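You operate a simulated robot arm through the tools that you are given. There is no shell and no other tool. Be economical: measure what you need, move in short steps, check, and stop when the job is done.

You run a simulated robot arm. Do the job below in one go: nothing can be reset, and whatever is moved stays where it is left.

## Task
Test-lift the small mould a hand's width, set it back down and unhook it.
Fine: latch shut before lifting, hoist braked; lift 5 to 12 cm; then ring laid down and hook run up above the chain grips.

Only the result counts: the job must be done as asked and must still hold three seconds after the hand-in. Knocking over, shifting, dropping, spilling or breaking anything else fails it.

## Robot
A 6-joint arm with a two-finger parallel gripper, fixed in place. Base frame: the origin is at the foot of the arm, x ahead of it, y to its left, z up. Lengths are in m, angles in degrees, forces in N, time in s.
With the tool pointing down near the work surface it reaches from about 0.12 to 0.66 m from the base axis. Its first joint turns from -115.0 to 115.0 degrees. Payload 4.2 kg.
The TCP is the grasp point between the finger pads, 0.023 m short of the fingertips. In the tool frame z runs along the fingers and y along their closing line. The gripper opens to 0.094 m. The fingers are 0.038 m wide and 0.01 m thick; the gripper's body (0.054 by 0.096 m) begins 0.039 m behind the TCP.
Orientation is that of the tool frame in the base frame, as a unit quaternion [w, x, y, z]. With the fingers straight down and closing along the base's y, the tool's x points along the base's -x, its y along +y and its z along -z.

## Interface
- The arm moves only by the tool move_arm. Its argument "steps" is a list of rows, each a list of 3 entries, a list of its own where there are three numbers: the opening in per cent of the stroke, from 0 (shut) to 100 (fully open), then the shift along the tool's x, y, z in m, then the turn, a rotation vector about the tool's x, y, z in degrees. In form: [[jaw, [tx, ty, tz], [ax, ay, az]], ...]. A call has 1 to 8 rows; each row shifts and turns the commanded pose from where the row before left it, along the tool's axes as they then stand. Each row takes 0.2 s and may step no farther than 0.05 m and 8.6 degrees from the row before; otherwise, or with a gripper value out of range, the whole call is refused. Where a pose cannot be reached the arm comes as near as it can. A force on the tool above 40 N (or 10 N above the force at the start of the call, whichever is more), or a blocked arm, ends the call early, and 0.2 s more pass. Each finger travels about 0.108 m/s and halts on what it meets, pressing with about 27 N; the grip force reading is that of the motor and also rises with nothing between the fingers. The clock runs only during rows and for 0.2 s after the last one: add rows that do not move to give the fingers time. It gives the time, the measured TCP pose, the force on the tool (base axes), the opening and the grip force at its end, in the units of the frame above (readings bear some noise), with the torque about the TCP (base axes, N m) and any sound that the robot's microphone picked up.
- Cameras (640 x 400 px; columns grow to the right, rows downward): "scene" is fixed at [0.3998, 0.65, 1.256]; the picture's right is [-0.99, 0.13, 0.00], its down [0.03, 0.20, -0.98] and it looks along [-0.12, -0.97, -0.21] (base axes); focal length 314 px, centre (320, 200). "wrist" rides on the gripper at [0.086, 0.016, -0.075] in the tool frame; the picture's right is [-0.18, 0.98, 0.00], its down [-0.58, -0.11, -0.81] and it looks along [-0.79, -0.15, 0.59] (tool axes); focal length 243 px, centre (320, 200). There is no depth. A picture from a camera that has moved, and an enlarged one, comes with that camera's place and axes in the base frame and with its lens.
- snapshot(camera): a new picture of that camera. The clock stands still meanwhile.
- slide_trunk(by): slides the trunk up (or, below 0, down) by that many m; the arm rides with it, the base frame stays. It gives what a move gives, with no picture.
- enlarge(camera, box): a new picture of the part [left, top, right, bottom] of that camera's present view, enlarged. The clock stands still meanwhile.
- job_done(): hands the job in; it is judged then, once.

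Work in short steps. Places have to be worked out from the pictures, the camera data and where the tool is seen: move nearer, look again, correct. Check each grasp and each placing, and mend what went wrong. You have 120 turns and 68 pictures in all, those below and enlarged ones among them. Open the gripper and draw the arm clear of the work before you hand the job in, unless the task says otherwise; then end with one line.

The tools are called after "Request:" by a JSON object that holds its "method" and its "body". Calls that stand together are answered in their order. move_arm: Moves the arm, as the interface text tells. Its arguments: {"type":"object","properties":{"steps":{"type":"array","items":{"type":"array"}}},"required":["steps"]} The other tools are called the same way: slide_trunk (by) slides the trunk up or down; snapshot (camera) takes a picture; enlarge (camera, box) takes an enlarged picture of a part of a camera's view; job_done () hands the job in.

At the start:

```text
time: 0.0
eef_pos: [0.393, -0.4588, 1.3973]
orientation: [0.0, -0.001, 1.0, 0.0]
force: [-0.4, -0.5, -1.3]
torque: [0.01, -0.01, -0.01]
finger_gap: 0.0938
finger_force: 0.1
trunk travel left (down, up): [-0.725, 0.265]
```

scene: 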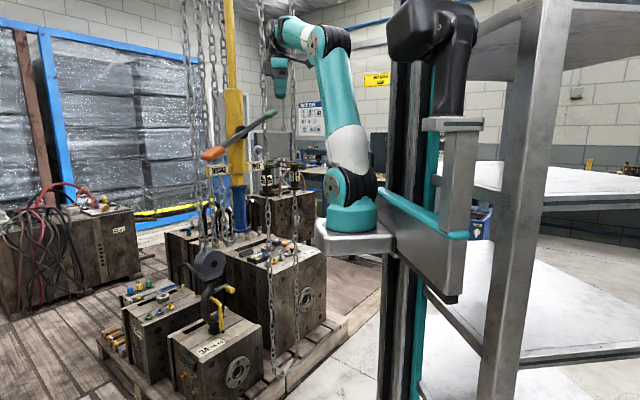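
wrist: 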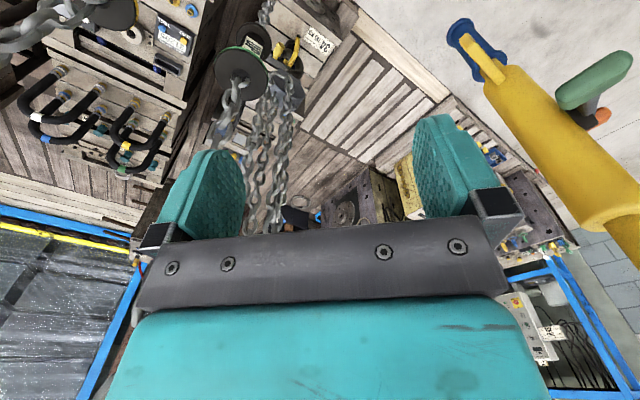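

The scene shows a hoist with chains, a hook and moulds on a pallet. I enlarge the relevant parts of it first.

Request:
{"method": "enlarge", "body": {"camera": "scene", "box": [90, 220, 340, 400]}}

Request:
{"method": "enlarge", "body": {"camera": "scene", "box": [170, 70, 350, 220]}}

Request:
{"method": "enlarge", "body": {"camera": "wrist", "box": [180, 0, 420, 240]}}

```text
2.22 times, centred on (215, 310) of scene
camera zoom: at [0.3998, 0.65, 1.256], right [-0.99, 0.13, 0.0], down [0.03, 0.2, -0.98], along [-0.12, -0.97, -0.21], focal length 698 px, centre (553, -44)
```

zoom: 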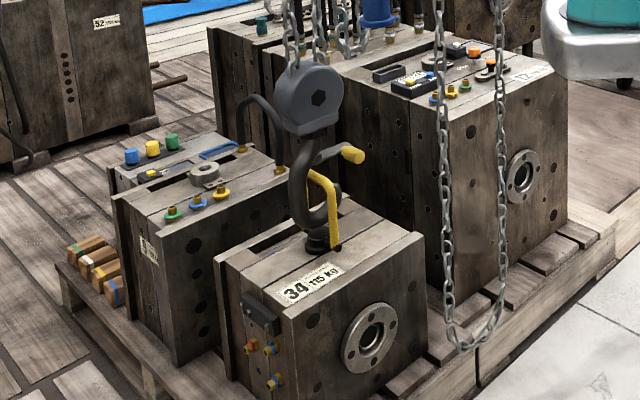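

```text
2.67 times, centred on (260, 145) of scene
camera zoom: at [0.3998, 0.65, 1.256], right [-0.99, 0.13, 0.0], down [0.03, 0.2, -0.98], along [-0.12, -0.97, -0.21], focal length 838 px, centre (480, 347)
```

zoom: 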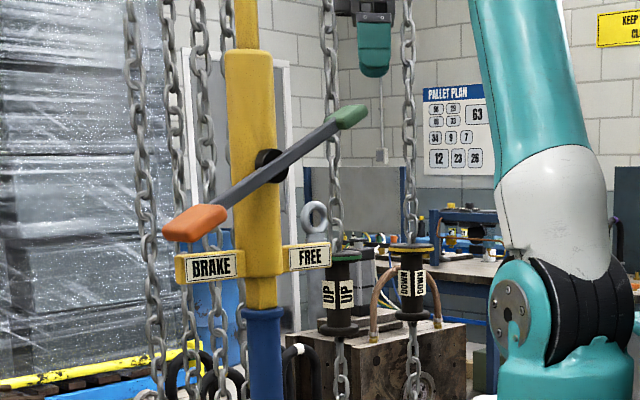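

```text
1.67 times, centred on (300, 120) of wrist
camera zoom: at [0.3061, -0.4427, 1.4717], right [0.18, 0.98, 0.0], down [0.58, -0.11, 0.81], along [0.79, -0.15, -0.59], focal length 404 px, centre (353, 333)
```

zoom: 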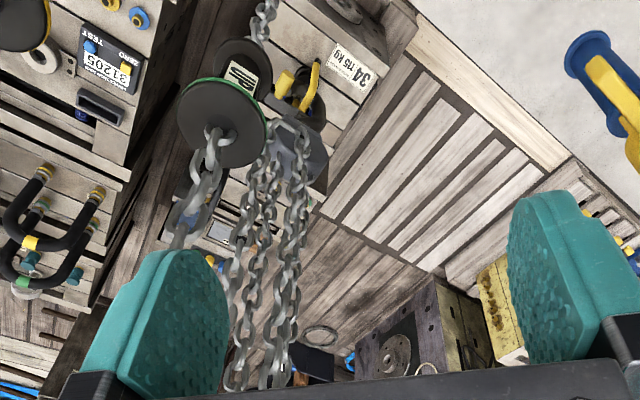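

The enlarged pictures put the UP grip at about (0.45,-0.58,1.12), the DOWN grip at about (0.35,-0.67,1.13), the brake lever ends at about (0.56,-0.12,1.2) orange and (0.43,-0.27,1.3) green, and the hook near (0.7,-0.6,0.5). Next I look closely at the hook, ring and latch.

Request:
{"method": "enlarge", "body": {"camera": "scene", "box": [180, 240, 260, 340]}}

Request:
{"method": "enlarge", "body": {"camera": "wrist", "box": [210, 0, 350, 100]}}

```text
4.00 times, centred on (220, 290) of scene
camera zoom: at [0.3998, 0.65, 1.256], right [-0.99, 0.13, 0.0], down [0.03, 0.2, -0.98], along [-0.12, -0.97, -0.21], focal length 1256 px, centre (720, -160)
```

zoom: 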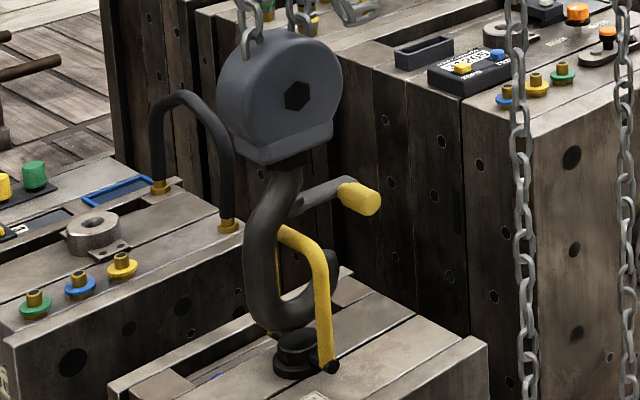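

```text
4.00 times, centred on (280, 50) of wrist
camera zoom: at [0.3061, -0.4427, 1.4717], right [0.18, 0.98, 0.0], down [0.58, -0.11, 0.81], along [0.79, -0.15, -0.59], focal length 970 px, centre (480, 800)
```

zoom: 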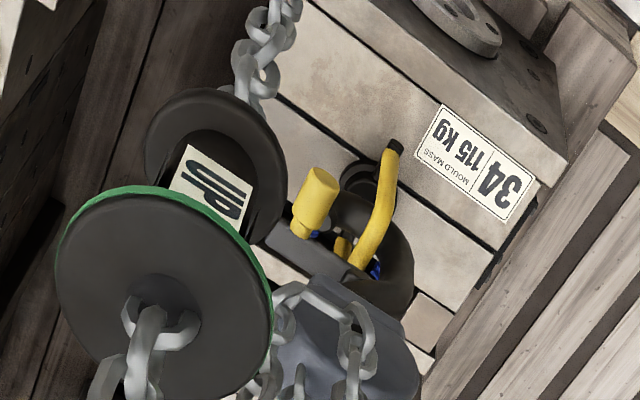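

Mould 34 (115 kg) already has its yellow ring in the hook, and the latch (grey arm with yellow knob) stands open at about (0.635,-0.647,0.575). The lever's orange end is down at BRAKE. I slide the trunk down for a closer look.

Request:
{"method": "slide_trunk", "body": {"by": -0.35}}

Request:
{"method": "snapshot", "body": {"camera": "wrist"}}

Request:
{"method": "snapshot", "body": {"camera": "scene"}}

```text
time: 3.4
eef_pos: [0.3936, -0.4585, 1.0491]
orientation: [0.0, -0.001, 1.0, 0.0]
force: [0.9, 0.4, -0.4]
torque: [-0.02, -0.02, 0.03]
finger_gap: 0.0941
finger_force: 0.0
trunk travel left (down, up): [-0.375, 0.615]
```

```text
60 pictures are left
camera wrist: at [0.3061, -0.4427, 1.1217], right [0.18, 0.98, 0.0], down [0.58, -0.11, 0.81], along [0.79, -0.15, -0.59], focal length 243 px, centre (320, 200)
```

wrist: 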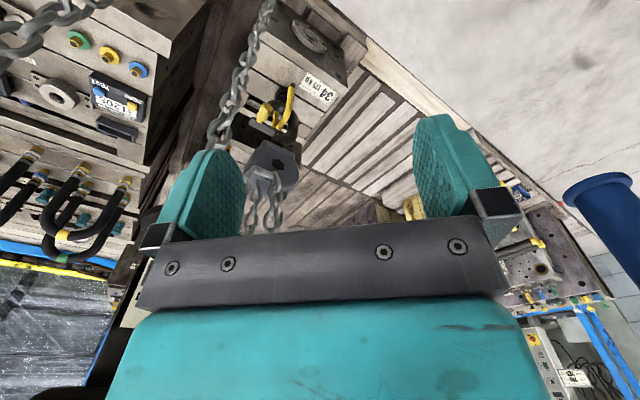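

```text
59 pictures are left
```

scene: 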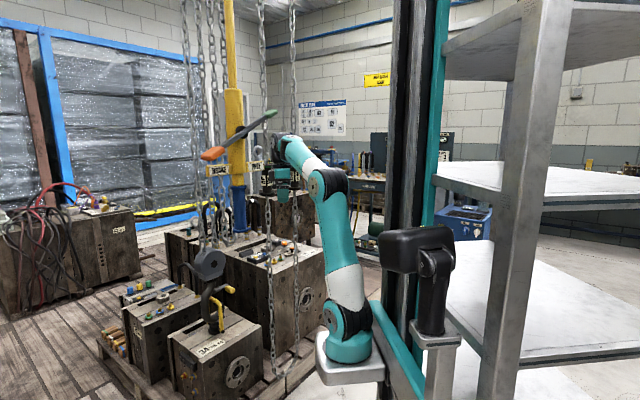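

The arm's foot appears to stand near (0.23,-0.12). I turn the tool about 51° so that the camera faces the hook, staying clear of the hand chain at (0.45,-0.58).

Request:
{"method": "move_arm", "body": {"steps": [[100, [0, 0, 0], [0, 0, 8.5]], [100, [0, 0, 0], [0, 0, 8.5]], [100, [0, 0, 0], [0, 0, 8.5]], [100, [0, 0, 0], [0, 0, 8.5]], [100, [0, 0, 0], [0, 0, 8.5]], [100, [0, 0, 0], [0, 0, 8.5]]]}}

Request:
{"method": "snapshot", "body": {"camera": "wrist"}}

```text
time: 4.8
eef_pos: [0.3922, -0.4588, 1.0471]
orientation: [0.0, 0.431, 0.903, 0.0]
force: [0.3, -0.2, -0.2]
torque: [-0.02, -0.01, 0.01]
finger_gap: 0.0936
finger_force: 0.0
trunk travel left (down, up): [-0.375, 0.615]
```

```text
58 pictures are left
camera wrist: at [0.3507, -0.3814, 1.1217], right [0.88, 0.47, 0.0], down [0.28, -0.52, 0.81], along [0.38, -0.71, -0.59], focal length 243 px, centre (320, 200)
```

wrist: 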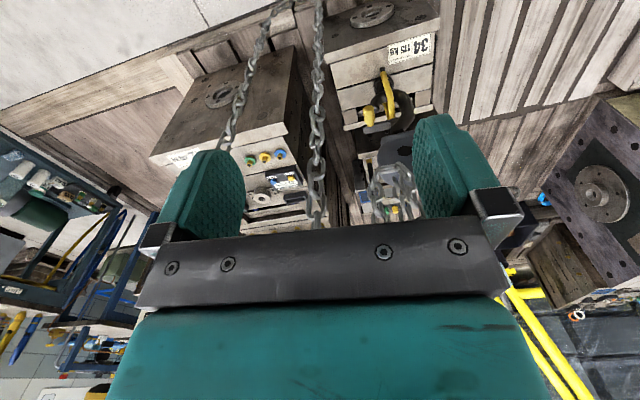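

The UP strand is nearly straight ahead of the tool, and the knob is about 0.30 ahead and 0.07 to the tool's +y side. I sidestep 0.085, close the fingers and tilt them forward, then slide down.

Request:
{"method": "move_arm", "body": {"steps": [[50, [0, 0.0425, 0], [0, 0, 0]], [0, [0, 0.0425, 0], [0, 0, 0]], [0, [0, 0, 0], [0, -8, 0]], [0, [0, 0, 0], [0, -8, 0]], [0, [0, 0, 0], [0, -8, 0]], [0, [0, 0, 0], [0, -8, 0]], [0, [0, 0, 0], [0, -8, 0]]]}}

Request:
{"method": "slide_trunk", "body": {"by": -0.35}}

Request:
{"method": "snapshot", "body": {"camera": "wrist"}}

Request:
{"method": "snapshot", "body": {"camera": "scene"}}

```text
time: 6.4
eef_pos: [0.4601, -0.4076, 1.0479]
orientation: [0.309, 0.404, 0.848, -0.147]
force: [0.2, -0.6, 0.1]
torque: [-0.01, 0.01, 0.0]
finger_gap: 0.0
finger_force: 27.0
out of reach, approached as far as the arm can: row 4
trunk travel left (down, up): [-0.375, 0.615]
```

```text
time: 9.8
eef_pos: [0.4577, -0.4078, 0.6976]
orientation: [0.309, 0.404, 0.848, -0.147]
force: [-0.2, -0.1, -0.1]
torque: [-0.01, 0.02, 0.02]
finger_gap: 0.0005
finger_force: 27.5
trunk travel left (down, up): [-0.025, 0.965]
```

```text
57 pictures are left
camera wrist: at [0.3989, -0.31, 0.6995], right [0.85, 0.51, 0.12], down [-0.13, -0.01, 0.99], along [0.51, -0.86, 0.06], focal length 243 px, centre (320, 200)
```

wrist: 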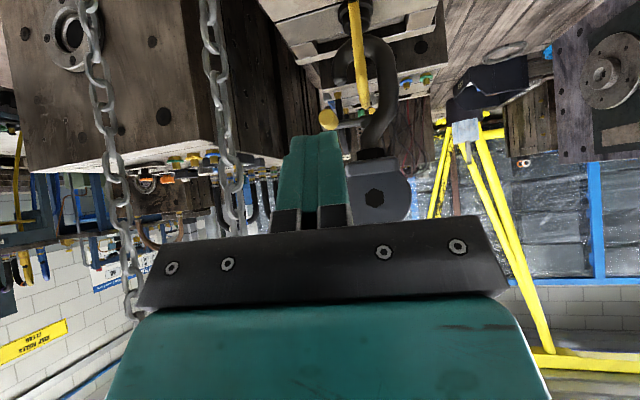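

```text
56 pictures are left
```

scene: 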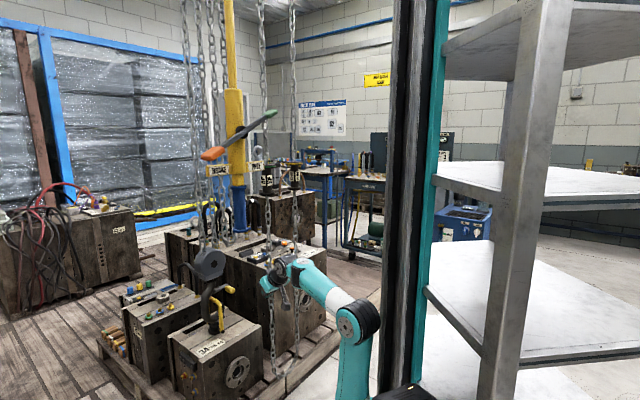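

The view of the hook is good now, and the knob ray agrees with (0.635,-0.645,0.59). I enlarge it to understand the latch, ring and hook tip.

Request:
{"method": "enlarge", "body": {"camera": "wrist", "box": [280, 0, 440, 100]}}

Request:
{"method": "enlarge", "body": {"camera": "wrist", "box": [280, 80, 440, 230]}}

```text
4.00 times, centred on (360, 50) of wrist
camera zoom: at [0.3989, -0.31, 0.6995], right [0.85, 0.51, 0.12], down [-0.13, -0.01, 0.99], along [0.51, -0.86, 0.06], focal length 970 px, centre (160, 800)
```

zoom: 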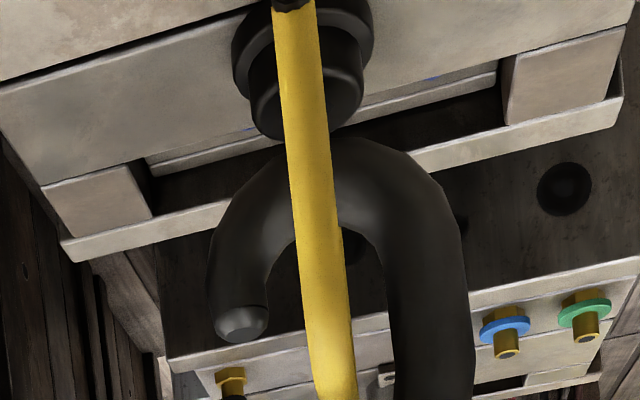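

```text
2.67 times, centred on (360, 155) of wrist
camera zoom: at [0.3989, -0.31, 0.6995], right [0.85, 0.51, 0.12], down [-0.13, -0.01, 0.99], along [0.51, -0.86, 0.06], focal length 647 px, centre (213, 320)
```

zoom: 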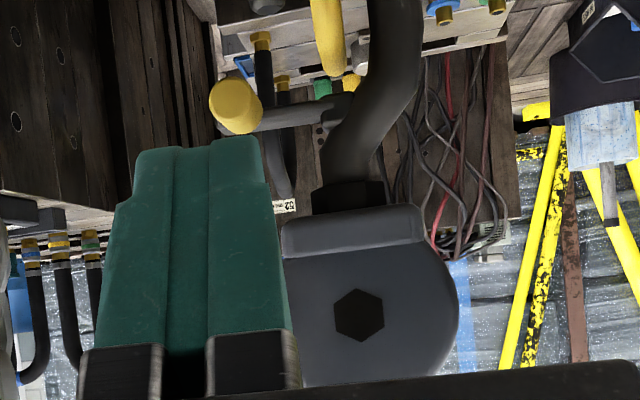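

The knob is near (0.635,-0.645,0.59), the pivot near (0.705,-0.637,0.60) and the hook tip near (0.67,-0.65,0.525). The latch must therefore swing down about 60° to close, so I bring the closed fingertips above the knob and push it down.

Request:
{"method": "move_arm", "body": {"steps": [[0, [-0.03, -0.002, 0.032], [0, 0, 0]], [0, [-0.03, -0.002, 0.032], [0, 0, 0]], [0, [-0.03, -0.002, 0.032], [0, 0, 0]], [0, [-0.03, -0.002, 0.032], [0, 0, 0]], [0, [-0.035, -0.001, 0.032], [0, 0, 0]], [0, [0, 0, 0], [0, 0, 0]]]}}

Request:
{"method": "snapshot", "body": {"camera": "wrist"}}

Request:
{"method": "enlarge", "body": {"camera": "scene", "box": [180, 220, 320, 320]}}

```text
time: 11.2
eef_pos: [0.5895, -0.5859, 0.6754]
orientation: [0.308, 0.404, 0.849, -0.146]
force: [-0.7, 0.3, -0.3]
torque: [-0.02, 0.01, -0.02]
finger_gap: 0.0
finger_force: 26.3
trunk travel left (down, up): [-0.025, 0.965]
```

```text
53 pictures are left
camera wrist: at [0.5312, -0.488, 0.6755], right [0.85, 0.51, 0.12], down [-0.13, -0.01, 0.99], along [0.51, -0.86, 0.06], focal length 243 px, centre (320, 200)
```

wrist: 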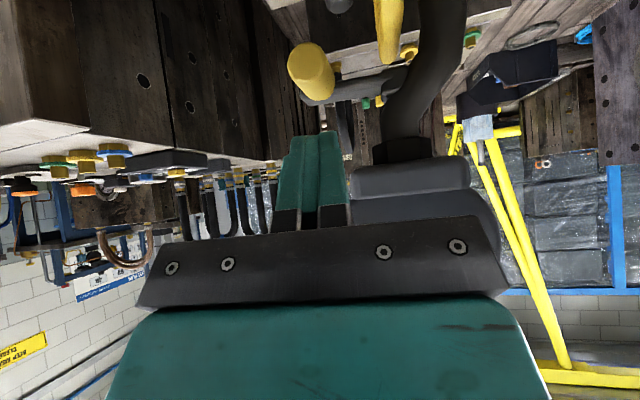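

```text
4.00 times, centred on (250, 270) of scene
camera zoom: at [0.3998, 0.65, 1.256], right [-0.99, 0.13, 0.0], down [0.03, 0.2, -0.98], along [-0.12, -0.97, -0.21], focal length 1256 px, centre (600, -80)
```

zoom: 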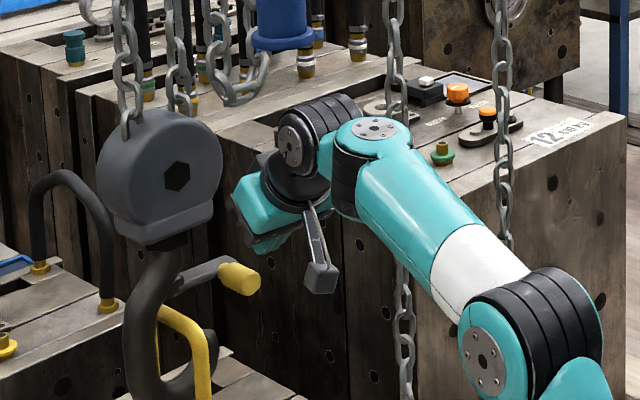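

The knob's near end is at about (0.626,-0.638,0.594). I move the fingertips over the knob, then press down about 7 cm.

Request:
{"method": "move_arm", "body": {"steps": [[0, [-0.017, -0.001, 0.031], [0, 0, 0]], [0, [-0.0175, -0.001, 0.032], [0, 0, 0]], [0, [0.0163, -0.002, 0.017], [0, 0, 0]], [0, [0.0163, -0.002, 0.017], [0, 0, 0]], [0, [0.0137, 0.004, 0.021], [0, 0, 0]], [0, [0, 0, 0], [0, 0, 0]]]}}

Request:
{"method": "snapshot", "body": {"camera": "wrist"}}

Request:
{"method": "enlarge", "body": {"camera": "scene", "box": [180, 240, 300, 340]}}

```text
time: 12.6
eef_pos: [0.6304, -0.6389, 0.5781]
orientation: [0.308, 0.404, 0.848, -0.148]
force: [-0.2, 0.0, -0.5]
torque: [0.01, 0.0, 0.0]
finger_gap: 0.0
finger_force: 26.8
trunk travel left (down, up): [-0.025, 0.965]
```

```text
51 pictures are left
camera wrist: at [0.5723, -0.5405, 0.5779], right [0.85, 0.51, 0.12], down [-0.13, -0.01, 0.99], along [0.51, -0.86, 0.06], focal length 243 px, centre (320, 200)
```

wrist: 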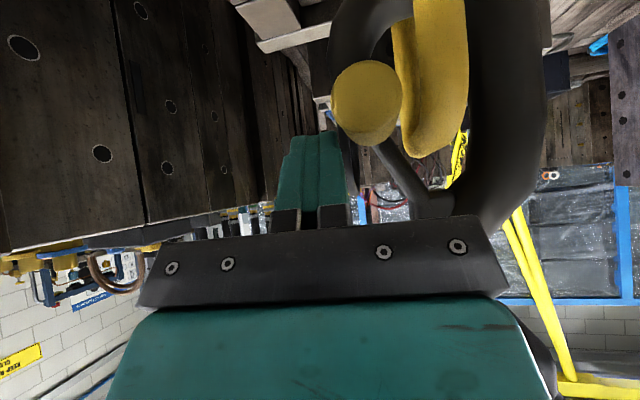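

```text
4.00 times, centred on (240, 290) of scene
camera zoom: at [0.3998, 0.65, 1.256], right [-0.99, 0.13, 0.0], down [0.03, 0.2, -0.98], along [-0.12, -0.97, -0.21], focal length 1256 px, centre (640, -160)
```

zoom: 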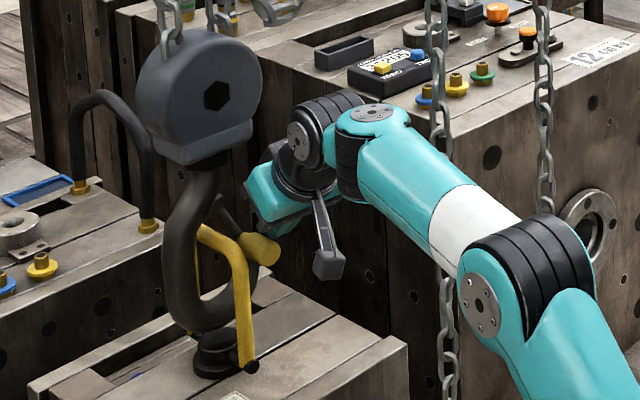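

The latch swung down with the knob, which is now near the hook tip. I push sideways (tool +y) and slightly down to finish closing.

Request:
{"method": "move_arm", "body": {"steps": [[0, [0.005, 0.012, 0.006], [0, 0, 0]], [0, [0.003, 0.012, 0.003], [0, 0, 0]], [0, [0, 0.01, 0], [0, 0, 0]], [0, [0, 0, 0], [0, 0, 0]]]}}

Request:
{"method": "snapshot", "body": {"camera": "wrist"}}

Request:
{"method": "enlarge", "body": {"camera": "scene", "box": [180, 240, 300, 340]}}

```text
time: 13.2
eef_pos: [0.6353, -0.6374, 0.5757]
orientation: [0.312, 0.415, 0.84, -0.156]
force: [-16.1, -17.1, 4.9]
torque: [-0.39, 0.38, 0.02]
finger_gap: 0.0
finger_force: 26.8
trunk travel left (down, up): [-0.025, 0.965]
stopped in row 2: the force on the tool passed its limit (the readings are from after the stop); the commanded pose is now the measured one
```

```text
49 pictures are left
camera wrist: at [0.5778, -0.5373, 0.5737], right [0.87, 0.49, 0.12], down [-0.14, 0.01, 0.99], along [0.48, -0.87, 0.07], focal length 243 px, centre (320, 200)
```

wrist: 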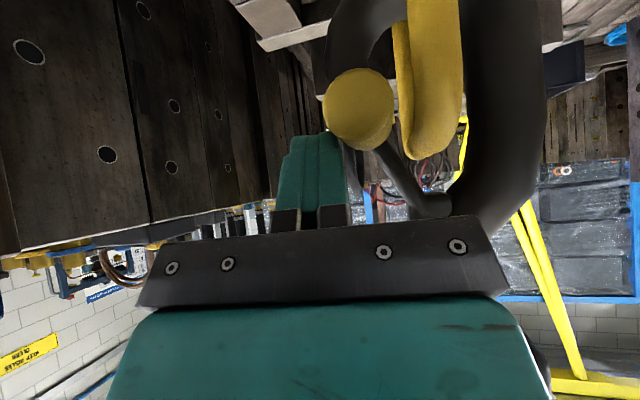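

```text
4.00 times, centred on (240, 290) of scene
camera zoom: at [0.3998, 0.65, 1.256], right [-0.99, 0.13, 0.0], down [0.03, 0.2, -0.98], along [-0.12, -0.97, -0.21], focal length 1256 px, centre (640, -160)
```

zoom: 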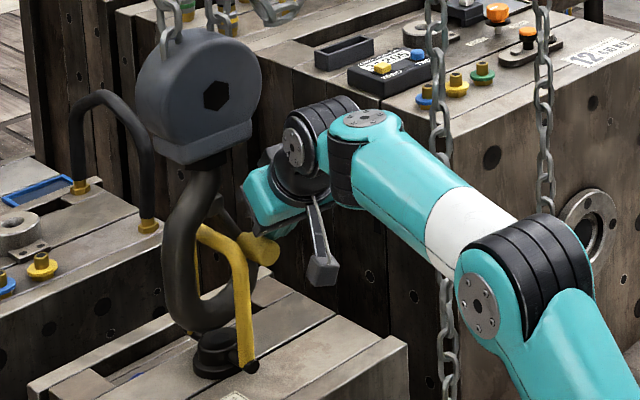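

A strong side force stopped the push, so the latch seems to be at its stop. I back off and look.

Request:
{"method": "move_arm", "body": {"steps": [[0, [0, -0.015, 0], [0, 0, 0]], [0, [0, -0.005, -0.04], [0, 0, 0]], [0, [0, 0, -0.04], [0, 0, 0]], [0, [0.01, 0, -0.03], [0, 0, 0]]]}}

Request:
{"method": "enlarge", "body": {"camera": "wrist", "box": [240, 0, 480, 150]}}

Request:
{"method": "enlarge", "body": {"camera": "scene", "box": [190, 260, 270, 320]}}

```text
time: 14.2
eef_pos: [0.5722, -0.5848, 0.6496]
orientation: [0.313, 0.41, 0.843, -0.152]
force: [-0.2, -0.4, 0.2]
torque: [-0.01, -0.01, 0.01]
finger_gap: 0.0
finger_force: 27.4
trunk travel left (down, up): [-0.025, 0.965]
```

```text
2.67 times, centred on (360, 75) of wrist
camera zoom: at [0.5155, -0.4847, 0.6493], right [0.86, 0.49, 0.12], down [-0.14, 0.0, 0.99], along [0.49, -0.87, 0.07], focal length 647 px, centre (213, 533)
```

zoom: 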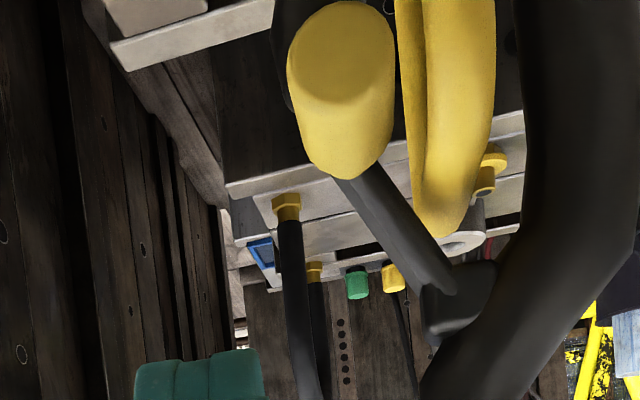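

```text
6.67 times, centred on (230, 290) of scene
camera zoom: at [0.3998, 0.65, 1.256], right [-0.99, 0.13, 0.0], down [0.03, 0.2, -0.98], along [-0.12, -0.97, -0.21], focal length 2094 px, centre (920, -400)
```

zoom: 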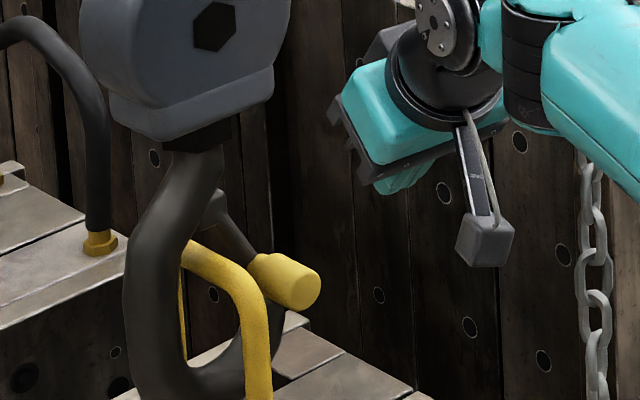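

The latch now spans from the shank to the hook tip, so it is shut. I withdraw along my entry path and raise the trunk to inspect the brake lever and the UP grip.

Request:
{"method": "move_arm", "body": {"steps": [[0, [0.03, 0, -0.032], [0, 0, 0]], [0, [0.03, 0, -0.032], [0, 0, 0]], [0, [0.03, 0, -0.032], [0, 0, 0]], [0, [0.03, 0, -0.032], [0, 0, 0]], [0, [0.03, 0, -0.032], [0, 0, 0]]]}}

Request:
{"method": "slide_trunk", "body": {"by": 0.45}}

Request:
{"method": "snapshot", "body": {"camera": "wrist"}}

Request:
{"method": "snapshot", "body": {"camera": "scene"}}

```text
time: 15.3
eef_pos: [0.4381, -0.4111, 0.6747]
orientation: [0.311, 0.411, 0.843, -0.153]
force: [0.1, 0.0, -0.6]
torque: [-0.04, -0.02, 0.01]
finger_gap: 0.0001
finger_force: 26.9
trunk travel left (down, up): [-0.025, 0.965]
```

```text
refused: 0.45 is not a number from -0.4 to 0.4
```

```text
45 pictures are left
camera wrist: at [0.381, -0.3127, 0.6736], right [0.86, 0.49, 0.12], down [-0.14, 0.0, 0.99], along [0.49, -0.87, 0.07], focal length 243 px, centre (320, 200)
```

wrist: 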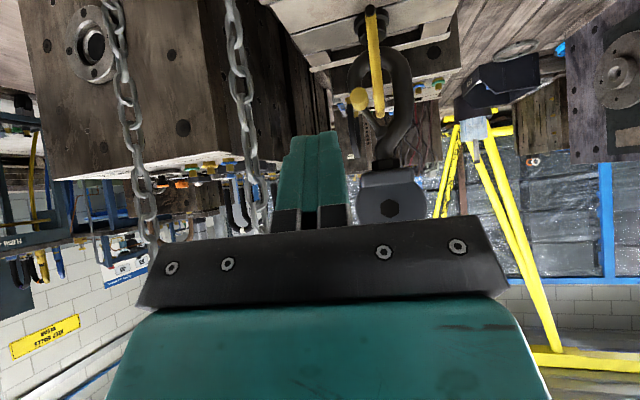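

```text
44 pictures are left
```

scene: 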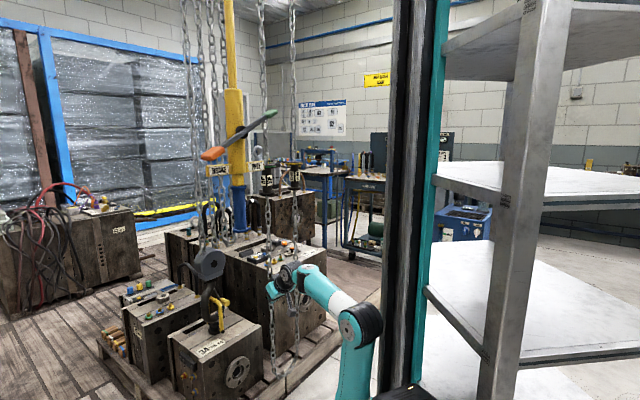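

The wider view also shows the latch shut. I slide up 0.4 to the level of the grips.

Request:
{"method": "slide_trunk", "body": {"by": 0.4}}

Request:
{"method": "snapshot", "body": {"camera": "wrist"}}

Request:
{"method": "enlarge", "body": {"camera": "scene", "box": [190, 90, 320, 210]}}

```text
time: 19.2
eef_pos: [0.4382, -0.4132, 1.0751]
orientation: [0.312, 0.41, 0.843, -0.153]
force: [0.5, 0.2, 0.3]
torque: [-0.01, 0.01, -0.01]
finger_gap: 0.0003
finger_force: 26.9
trunk travel left (down, up): [-0.425, 0.565]
```

```text
43 pictures are left
camera wrist: at [0.3812, -0.3131, 1.0739], right [0.86, 0.49, 0.12], down [-0.14, 0.0, 0.99], along [0.49, -0.87, 0.07], focal length 243 px, centre (320, 200)
```

wrist: 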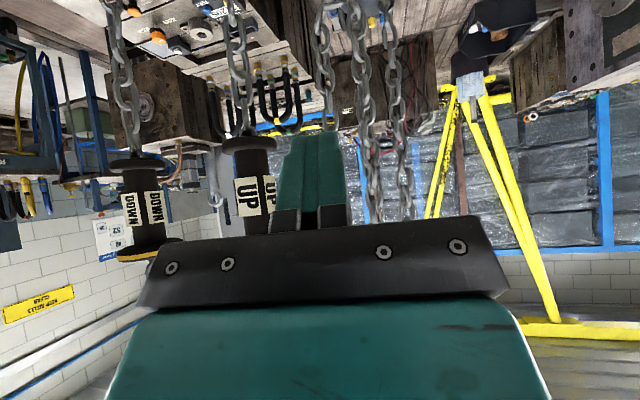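

```text
3.33 times, centred on (255, 150) of scene
camera zoom: at [0.3998, 0.65, 1.256], right [-0.99, 0.13, 0.0], down [0.03, 0.2, -0.98], along [-0.12, -0.97, -0.21], focal length 1047 px, centre (537, 367)
```

zoom: 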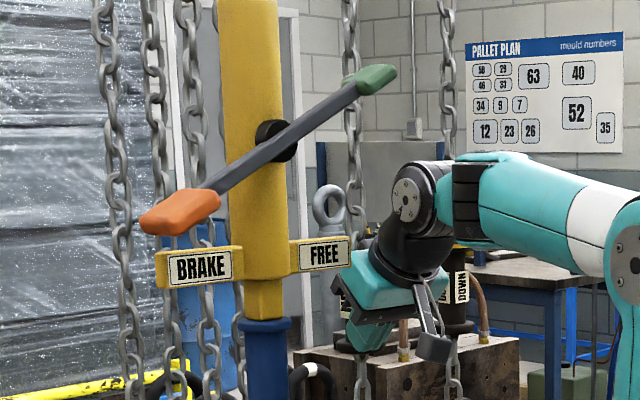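

The UP grip is a spool with its axis at about (0.453,-0.582), spanning z from about 1.023 to 1.126, with a body about 0.045 wide. The lever's orange end rests at BRAKE. I pitch the tool closer to horizontal so the fingers can straddle the spool between its flanges.

Request:
{"method": "move_arm", "body": {"steps": [[100, [0, 0, 0], [0, -8, 0]], [100, [0, 0, 0], [0, -8, 0]], [100, [0, 0, 0], [0, -8, 0]], [100, [0, 0, 0], [0, -8, 0]], [100, [0, 0, 0], [0, 0, 0]]]}}

```text
time: 20.4
eef_pos: [0.4511, -0.438, 1.0727]
orientation: [0.533, 0.352, 0.724, -0.26]
force: [0.7, 0.0, -1.1]
torque: [0.06, 0.01, -0.01]
finger_gap: 0.0939
finger_force: 0.0
out of reach, approached as far as the arm can: row 2, 3, 4
trunk travel left (down, up): [-0.425, 0.565]
```

Pitch is now about 73° and reachable. I shift sideways so the tool faces the UP spool, about 10 cm short of it.

Request:
{"method": "move_arm", "body": {"steps": [[100, [-0.01, -0.044, 0.002], [0, 0, 0]], [100, [-0.011, -0.044, 0.003], [0, 0, 0]], [100, [0, 0, 0], [0, 0, 0]]]}}

Request:
{"method": "snapshot", "body": {"camera": "wrist"}}

```text
time: 21.2
eef_pos: [0.3888, -0.5005, 1.0906]
orientation: [0.532, 0.353, 0.724, -0.261]
force: [0.4, 0.6, 0.1]
torque: [-0.01, -0.01, -0.01]
finger_gap: 0.0941
finger_force: 0.0
trunk travel left (down, up): [-0.425, 0.565]
```

```text
41 pictures are left
camera wrist: at [0.3423, -0.4152, 1.0303], right [0.81, 0.56, 0.17], down [-0.45, 0.4, 0.8], along [0.38, -0.72, 0.58], focal length 243 px, centre (320, 200)
```

wrist: 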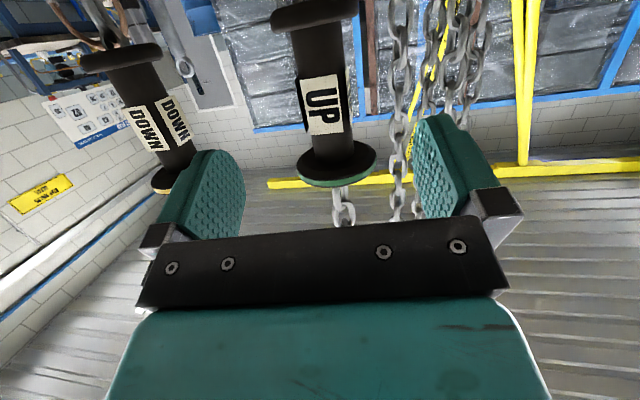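

The UP spool sits centred between the open fingers, with its body centre near z 1.08. I move in 0.10 and close on it.

Request:
{"method": "move_arm", "body": {"steps": [[100, [-0.001, 0, 0.035], [0, 0, 0]], [100, [-0.002, -0.001, 0.035], [0, 0, 0]], [100, [-0.002, 0, 0.03], [0, 0, 0]], [50, [0, 0, 0], [0, 0, 0]], [20, [0, 0, 0], [0, 0, 0]], [20, [0, 0, 0], [0, 0, 0]], [20, [0, 0, 0], [0, 0, 0]]]}}

Request:
{"method": "snapshot", "body": {"camera": "wrist"}}

```text
time: 22.8
eef_pos: [0.4499, -0.5757, 1.0661]
orientation: [0.533, 0.352, 0.724, -0.26]
force: [12.5, 1.5, 0.5]
torque: [0.38, -0.58, -0.07]
finger_gap: 0.034
finger_force: 44.8
trunk travel left (down, up): [-0.425, 0.565]
```

```text
40 pictures are left
camera wrist: at [0.4029, -0.4908, 1.0051], right [0.81, 0.56, 0.17], down [-0.45, 0.4, 0.79], along [0.38, -0.72, 0.58], focal length 243 px, centre (320, 200)
```

wrist: 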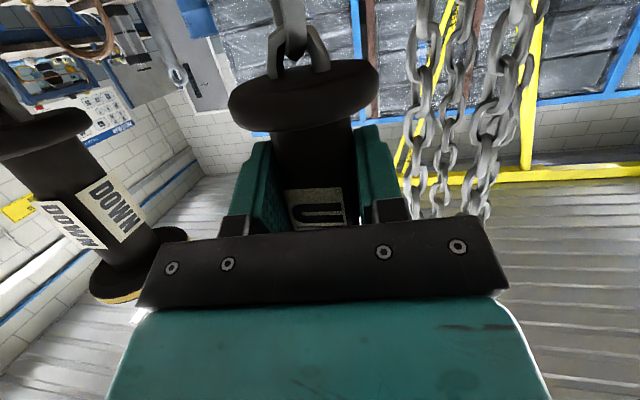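

The spool is gripped (gap 0.034). I pull straight down 5 cm as a test and watch the force and the hook.

Request:
{"method": "move_arm", "body": {"steps": [[20, [0.0143, 0, 0.0045], [0, 0, 0]], [20, [0.0143, 0, 0.0045], [0, 0, 0]], [20, [0.0143, 0, 0.0045], [0, 0, 0]], [20, [0, 0, 0], [0, 0, 0]]]}}

Request:
{"method": "snapshot", "body": {"camera": "scene"}}

```text
time: 23.8
eef_pos: [0.4493, -0.5762, 1.0222]
orientation: [0.534, 0.351, 0.724, -0.26]
force: [22.2, 11.6, 4.9]
torque: [-0.48, -0.65, -0.4]
finger_gap: 0.034
finger_force: 45.0
trunk travel left (down, up): [-0.425, 0.565]
```

```text
39 pictures are left
```

scene: 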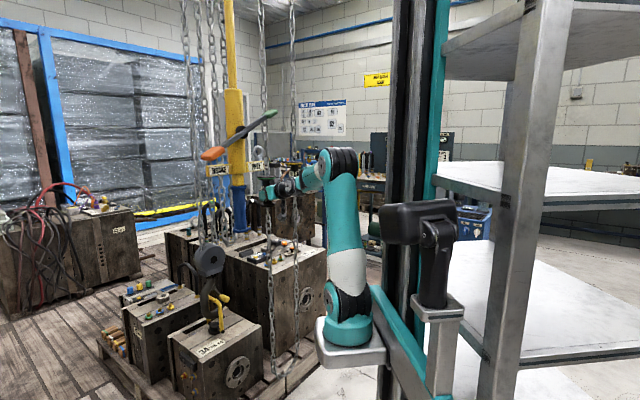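

The vertical force is small. I check whether the spool came along or slipped, and whether the hook moved.

Request:
{"method": "snapshot", "body": {"camera": "wrist"}}

Request:
{"method": "enlarge", "body": {"camera": "scene", "box": [180, 240, 300, 340]}}

```text
38 pictures are left
camera wrist: at [0.4027, -0.491, 0.9607], right [0.81, 0.57, 0.17], down [-0.46, 0.4, 0.79], along [0.38, -0.72, 0.58], focal length 243 px, centre (320, 200)
```

wrist: 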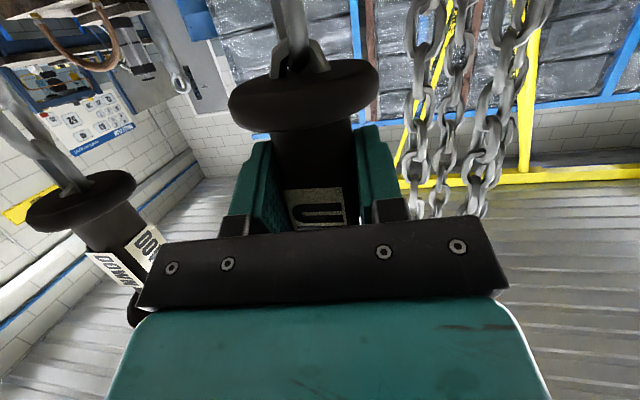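

```text
4.00 times, centred on (240, 290) of scene
camera zoom: at [0.3998, 0.65, 1.256], right [-0.99, 0.13, 0.0], down [0.03, 0.2, -0.98], along [-0.12, -0.97, -0.21], focal length 1256 px, centre (640, -160)
```

zoom: 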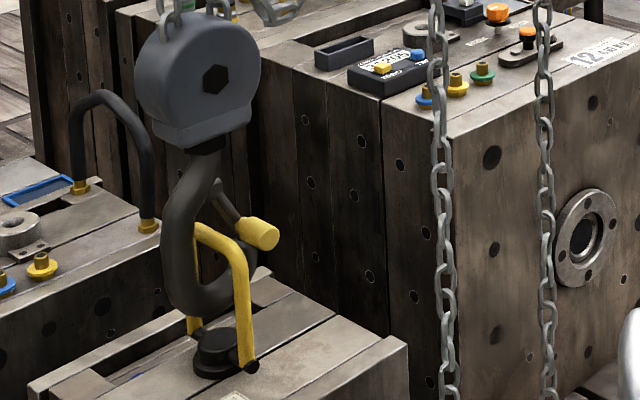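

The spool came down 4.4 cm, the DOWN grip rose and the hook rose about 1.8 cm, so the ratio is about 0.4. The ring is still slack by some 6–7 cm. I ease the side load by shifting 3 mm, then pull on in short steps.

Request:
{"method": "move_arm", "body": {"steps": [[20, [0, 0.003, 0], [0, 0, 0]], [20, [0.0287, 0, 0.009], [0, 0, 0]], [20, [0.0287, 0, 0.009], [0, 0, 0]], [20, [0.0287, 0, 0.009], [0, 0, 0]], [20, [0, 0, 0], [0, 0, 0]]]}}

```text
time: 25.0
eef_pos: [0.4505, -0.5757, 0.931]
orientation: [0.532, 0.353, 0.724, -0.261]
force: [-0.5, 3.8, 5.0]
torque: [0.61, -0.41, -0.37]
finger_gap: 0.0344
finger_force: 44.9
trunk travel left (down, up): [-0.425, 0.565]
```

The side load is gone and the pull is smooth. I continue with the trunk: slide −0.05, then check.

Request:
{"method": "slide_trunk", "body": {"by": -0.05}}

Request:
{"method": "enlarge", "body": {"camera": "scene", "box": [180, 240, 300, 340]}}

```text
time: 25.9
eef_pos: [0.4498, -0.5756, 0.8809]
orientation: [0.532, 0.353, 0.723, -0.262]
force: [-9.7, 0.2, 4.7]
torque: [0.74, -0.16, -0.31]
finger_gap: 0.0345
finger_force: 45.1
trunk travel left (down, up): [-0.375, 0.615]
```

```text
4.00 times, centred on (240, 290) of scene
camera zoom: at [0.3998, 0.65, 1.256], right [-0.99, 0.13, 0.0], down [0.03, 0.2, -0.98], along [-0.12, -0.97, -0.21], focal length 1256 px, centre (640, -160)
```

zoom: 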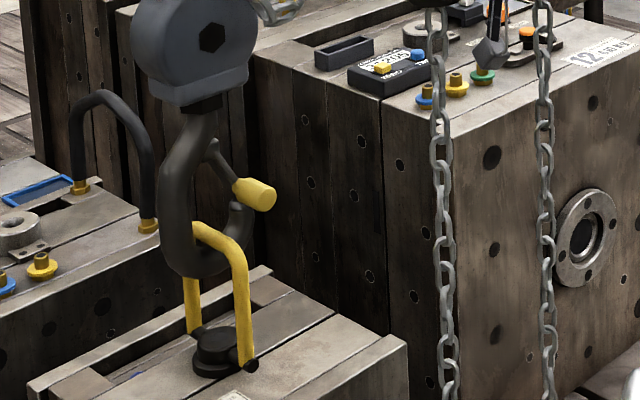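

The hook rose about 6.2 cm for 18.5 cm of pull (ratio about 1/3), and roughly 2.5 cm of slack remains. The latch is clearly seated on the tip. I slide −0.09 more and check.

Request:
{"method": "slide_trunk", "body": {"by": -0.09}}

Request:
{"method": "enlarge", "body": {"camera": "scene", "box": [160, 240, 320, 400]}}

```text
time: 27.1
eef_pos: [0.4509, -0.5753, 0.7922]
orientation: [0.533, 0.353, 0.723, -0.262]
force: [-17.9, -1.9, 5.7]
torque: [-0.88, -1.24, -0.47]
finger_gap: 0.0344
finger_force: 44.8
trunk travel left (down, up): [-0.285, 0.705]
```

```text
2.50 times, centred on (240, 320) of scene
camera zoom: at [0.3998, 0.65, 1.256], right [-0.99, 0.13, 0.0], down [0.03, 0.2, -0.98], along [-0.12, -0.97, -0.21], focal length 785 px, centre (520, -100)
```

zoom: 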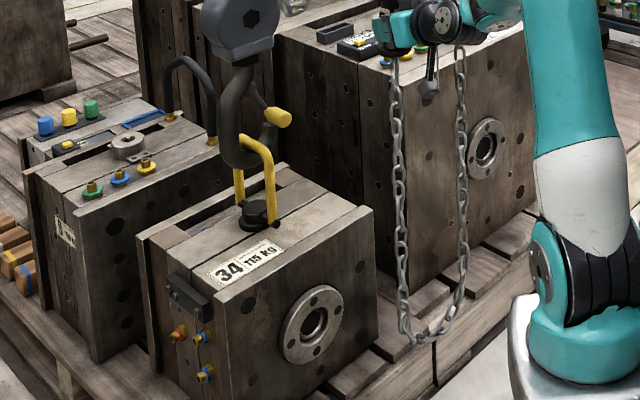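

The hook rose less than expected over that stroke. I check whether the spool slipped in the fingers.

Request:
{"method": "snapshot", "body": {"camera": "wrist"}}

Request:
{"method": "enlarge", "body": {"camera": "scene", "box": [190, 235, 270, 335]}}

```text
34 pictures are left
camera wrist: at [0.4033, -0.4906, 0.7303], right [0.81, 0.56, 0.17], down [-0.45, 0.41, 0.79], along [0.37, -0.72, 0.58], focal length 243 px, centre (320, 200)
```

wrist: 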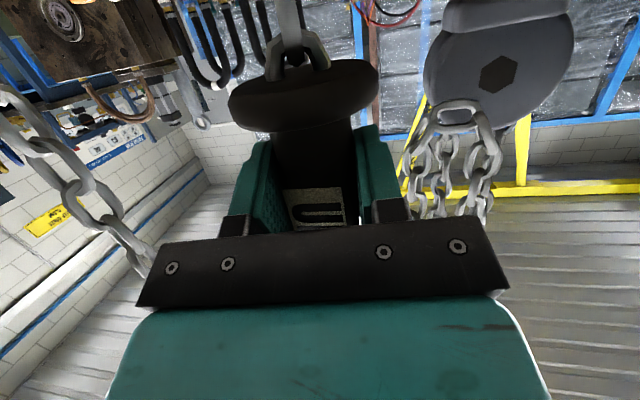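

```text
4.00 times, centred on (230, 285) of scene
camera zoom: at [0.3998, 0.65, 1.256], right [-0.99, 0.13, 0.0], down [0.03, 0.2, -0.98], along [-0.12, -0.97, -0.21], focal length 1256 px, centre (680, -140)
```

zoom: 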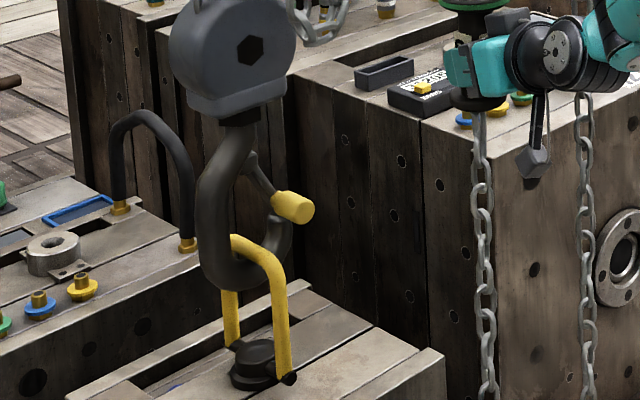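

No slip: the ring is now taut on the hook and the load is being taken up. I pull another 5 cm and measure.

Request:
{"method": "slide_trunk", "body": {"by": -0.05}}

Request:
{"method": "enlarge", "body": {"camera": "scene", "box": [160, 240, 320, 400]}}

```text
time: 28.1
eef_pos: [0.4492, -0.5758, 0.7417]
orientation: [0.532, 0.354, 0.723, -0.262]
force: [-18.9, -6.4, 5.5]
torque: [-0.84, -1.17, -0.5]
finger_gap: 0.0344
finger_force: 44.9
trunk travel left (down, up): [-0.235, 0.755]
```

```text
2.50 times, centred on (240, 320) of scene
camera zoom: at [0.3998, 0.65, 1.256], right [-0.99, 0.13, 0.0], down [0.03, 0.2, -0.98], along [-0.12, -0.97, -0.21], focal length 785 px, centre (520, -100)
```

zoom: 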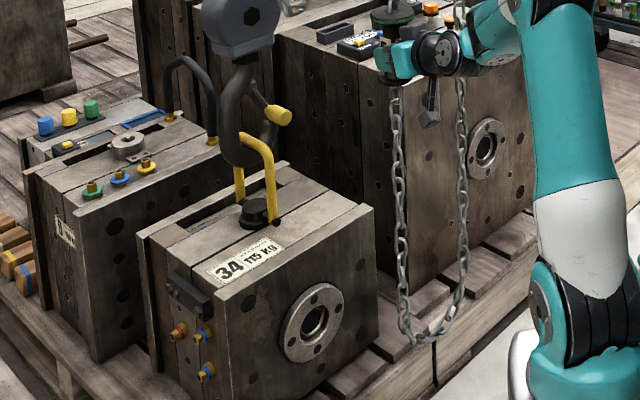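

The extra 5 cm of pull raised nothing: under load the hoist slips. The brake may not really be set, so I take a close look at the lever.

Request:
{"method": "enlarge", "body": {"camera": "scene", "box": [195, 100, 285, 190]}}

```text
4.44 times, centred on (240, 145) of scene
camera zoom: at [0.3998, 0.65, 1.256], right [-0.99, 0.13, 0.0], down [0.03, 0.2, -0.98], along [-0.12, -0.97, -0.21], focal length 1396 px, centre (676, 444)
```

zoom: 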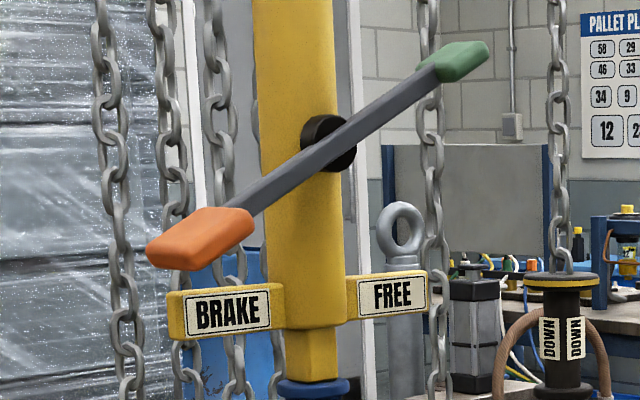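

The lever does point at BRAKE, so chain stretch before lift-off is possible too. I pull another 10 cm and compare.

Request:
{"method": "slide_trunk", "body": {"by": -0.1}}

Request:
{"method": "enlarge", "body": {"camera": "scene", "box": [160, 240, 320, 400]}}

```text
time: 28.6
eef_pos: [0.449, -0.577, 0.7244]
orientation: [0.54, 0.351, 0.717, -0.267]
force: [-16.4, 12.1, 8.6]
torque: [-0.29, -1.5, -0.55]
finger_gap: 0.0347
finger_force: 44.6
trunk travel left (down, up): [-0.21, 0.78]
stopped: the force on the tool passed its limit (the readings are from after the stop); the commanded pose is now the measured one
```

```text
2.50 times, centred on (240, 320) of scene
camera zoom: at [0.3998, 0.65, 1.256], right [-0.99, 0.13, 0.0], down [0.03, 0.2, -0.98], along [-0.12, -0.97, -0.21], focal length 785 px, centre (520, -100)
```

zoom: 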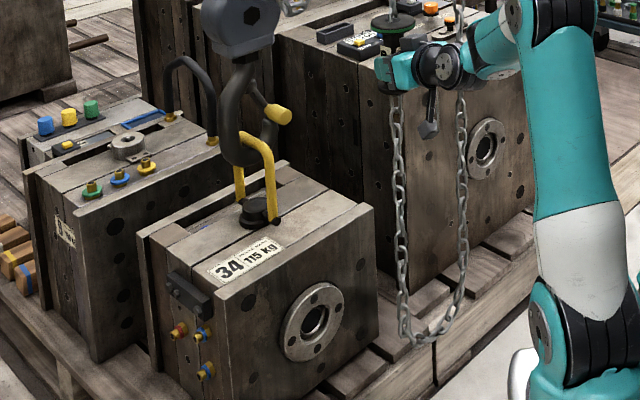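

The grip has reached the end of its stroke (about 0.35 m), and the mould has not left the pallet. I release the grip and see whether the hook holds and the grip returns.

Request:
{"method": "move_arm", "body": {"steps": [[60, [0, 0, 0], [0, 0, 0]], [100, [0, 0, 0], [0, 0, 0]], [100, [0, 0, -0.03], [0, 0, 0]], [100, [0, 0, -0.04], [0, 0, 0]], [100, [0, 0, -0.04], [0, 0, 0]], [100, [0, 0, 0], [0, 0, 0]]]}}

Request:
{"method": "snapshot", "body": {"camera": "scene"}}

```text
time: 30.1
eef_pos: [0.3865, -0.492, 0.754]
orientation: [0.539, 0.349, 0.719, -0.266]
force: [0.0, -0.3, 0.0]
torque: [0.02, 0.0, 0.0]
finger_gap: 0.094
finger_force: 0.0
trunk travel left (down, up): [-0.21, 0.78]
```

```text
29 pictures are left
```

scene: 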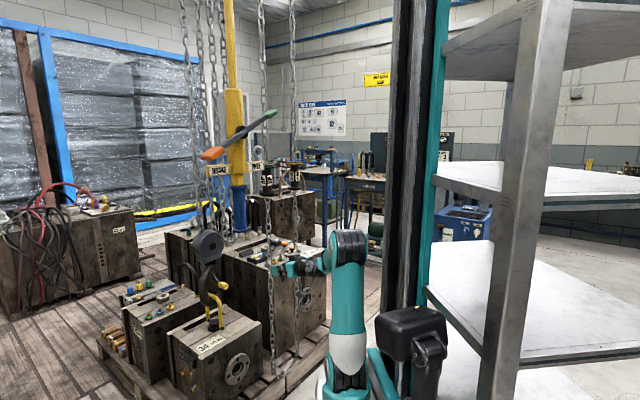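

I measure the hook and mould now that the grip is released.

Request:
{"method": "enlarge", "body": {"camera": "scene", "box": [160, 240, 320, 400]}}

Request:
{"method": "snapshot", "body": {"camera": "wrist"}}

```text
2.50 times, centred on (240, 320) of scene
camera zoom: at [0.3998, 0.65, 1.256], right [-0.99, 0.13, 0.0], down [0.03, 0.2, -0.98], along [-0.12, -0.97, -0.21], focal length 785 px, centre (520, -100)
```

zoom: 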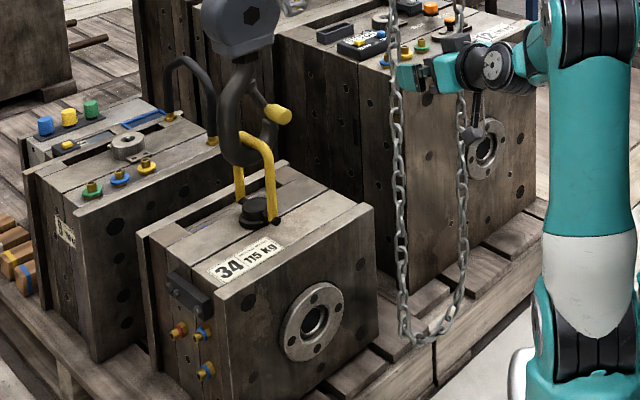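

```text
27 pictures are left
camera wrist: at [0.3404, -0.4082, 0.6911], right [0.81, 0.56, 0.17], down [-0.46, 0.42, 0.78], along [0.37, -0.71, 0.6], focal length 243 px, centre (320, 200)
```

wrist: 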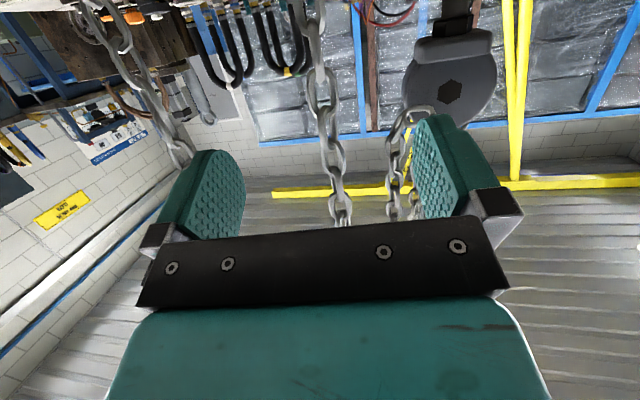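

The grip has sprung back up and the hook has held, so it works by strokes. I make a second stroke: slide up, re-grip the UP spool and pull again.

Request:
{"method": "slide_trunk", "body": {"by": 0.338}}

Request:
{"method": "move_arm", "body": {"steps": [[100, [-0.001, -0.001, 0.037], [0, 0, 0]], [100, [-0.001, 0, 0.037], [0, 0, 0]], [100, [-0.002, 0, 0.034], [0, 0, 0]], [50, [0, 0, 0], [0, 0, 0]], [20, [0, 0, 0], [0, 0, 0]], [20, [0, 0, 0], [0, 0, 0]], [20, [0, 0, 0], [0, 0, 0]]]}}

```text
time: 33.4
eef_pos: [0.3872, -0.4926, 1.0925]
orientation: [0.539, 0.35, 0.719, -0.266]
force: [0.3, 0.0, 0.8]
torque: [0.03, 0.0, -0.03]
finger_gap: 0.0942
finger_force: 0.0
trunk travel left (down, up): [-0.548, 0.442]
```

```text
time: 35.0
eef_pos: [0.4506, -0.5775, 1.0666]
orientation: [0.539, 0.35, 0.719, -0.266]
force: [-0.9, -10.9, 0.7]
torque: [0.41, -0.95, -0.47]
finger_gap: 0.0346
finger_force: 45.1
trunk travel left (down, up): [-0.548, 0.442]
```

Gripped again (gap 0.0346). I pull down with the trunk, 0.2 first.

Request:
{"method": "slide_trunk", "body": {"by": -0.2}}

Request:
{"method": "enlarge", "body": {"camera": "scene", "box": [160, 240, 320, 400]}}

```text
time: 37.1
eef_pos: [0.451, -0.577, 0.866]
orientation: [0.538, 0.351, 0.719, -0.266]
force: [-2.1, -18.0, 5.3]
torque: [-0.46, -1.45, -0.35]
finger_gap: 0.0342
finger_force: 45.3
trunk travel left (down, up): [-0.348, 0.642]
```

```text
2.50 times, centred on (240, 320) of scene
camera zoom: at [0.3998, 0.65, 1.256], right [-0.99, 0.13, 0.0], down [0.03, 0.2, -0.98], along [-0.12, -0.97, -0.21], focal length 785 px, centre (520, -100)
```

zoom: 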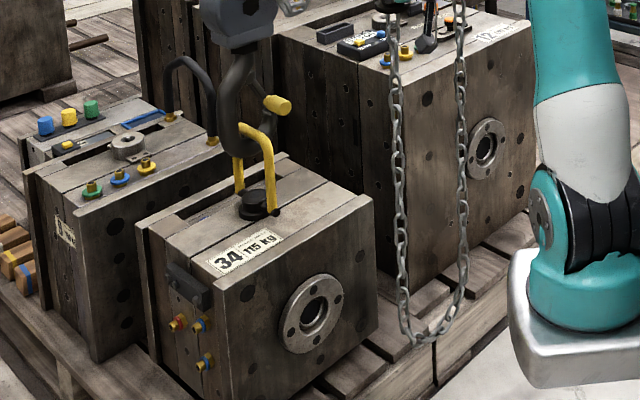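

Now the mould is lifting, about 2 cm so far. I pull to the end of the stroke.

Request:
{"method": "slide_trunk", "body": {"by": -0.12}}

Request:
{"method": "enlarge", "body": {"camera": "scene", "box": [160, 240, 320, 400]}}

```text
time: 38.6
eef_pos: [0.4508, -0.5774, 0.7463]
orientation: [0.538, 0.35, 0.719, -0.266]
force: [-6.7, -15.7, 6.4]
torque: [-0.12, -1.21, -0.36]
finger_gap: 0.0346
finger_force: 45.2
trunk travel left (down, up): [-0.228, 0.762]
```

```text
2.50 times, centred on (240, 320) of scene
camera zoom: at [0.3998, 0.65, 1.256], right [-0.99, 0.13, 0.0], down [0.03, 0.2, -0.98], along [-0.12, -0.97, -0.21], focal length 785 px, centre (520, -100)
```

zoom: 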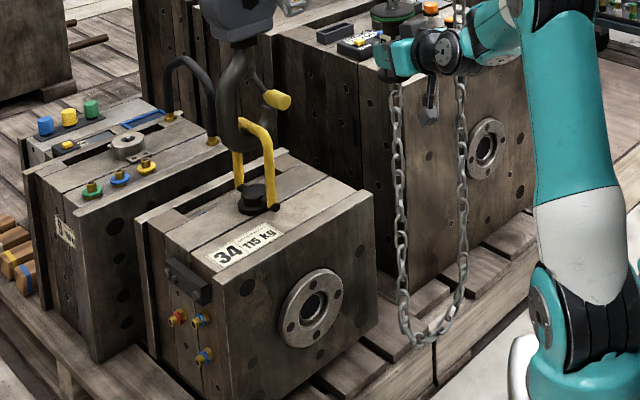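

The loaded ratio is lower (about 0.08 m per m), and the mould is now up about 3 cm. Since the grip returns by itself, I keep hold of it and ride back up, checking that the hook holds.

Request:
{"method": "slide_trunk", "body": {"by": 0.32}}

Request:
{"method": "enlarge", "body": {"camera": "scene", "box": [160, 240, 320, 400]}}

```text
time: 41.8
eef_pos: [0.4511, -0.5776, 1.0665]
orientation: [0.538, 0.351, 0.719, -0.266]
force: [-6.3, -13.0, 3.5]
torque: [1.14, -0.4, -0.14]
finger_gap: 0.0347
finger_force: 45.1
trunk travel left (down, up): [-0.548, 0.442]
```

```text
2.50 times, centred on (240, 320) of scene
camera zoom: at [0.3998, 0.65, 1.256], right [-0.99, 0.13, 0.0], down [0.03, 0.2, -0.98], along [-0.12, -0.97, -0.21], focal length 785 px, centre (520, -100)
```

zoom: 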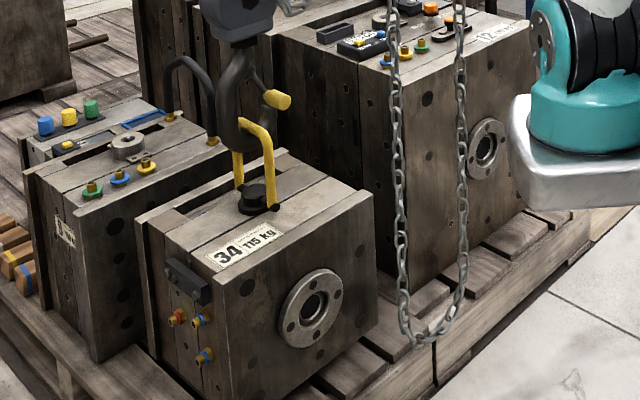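

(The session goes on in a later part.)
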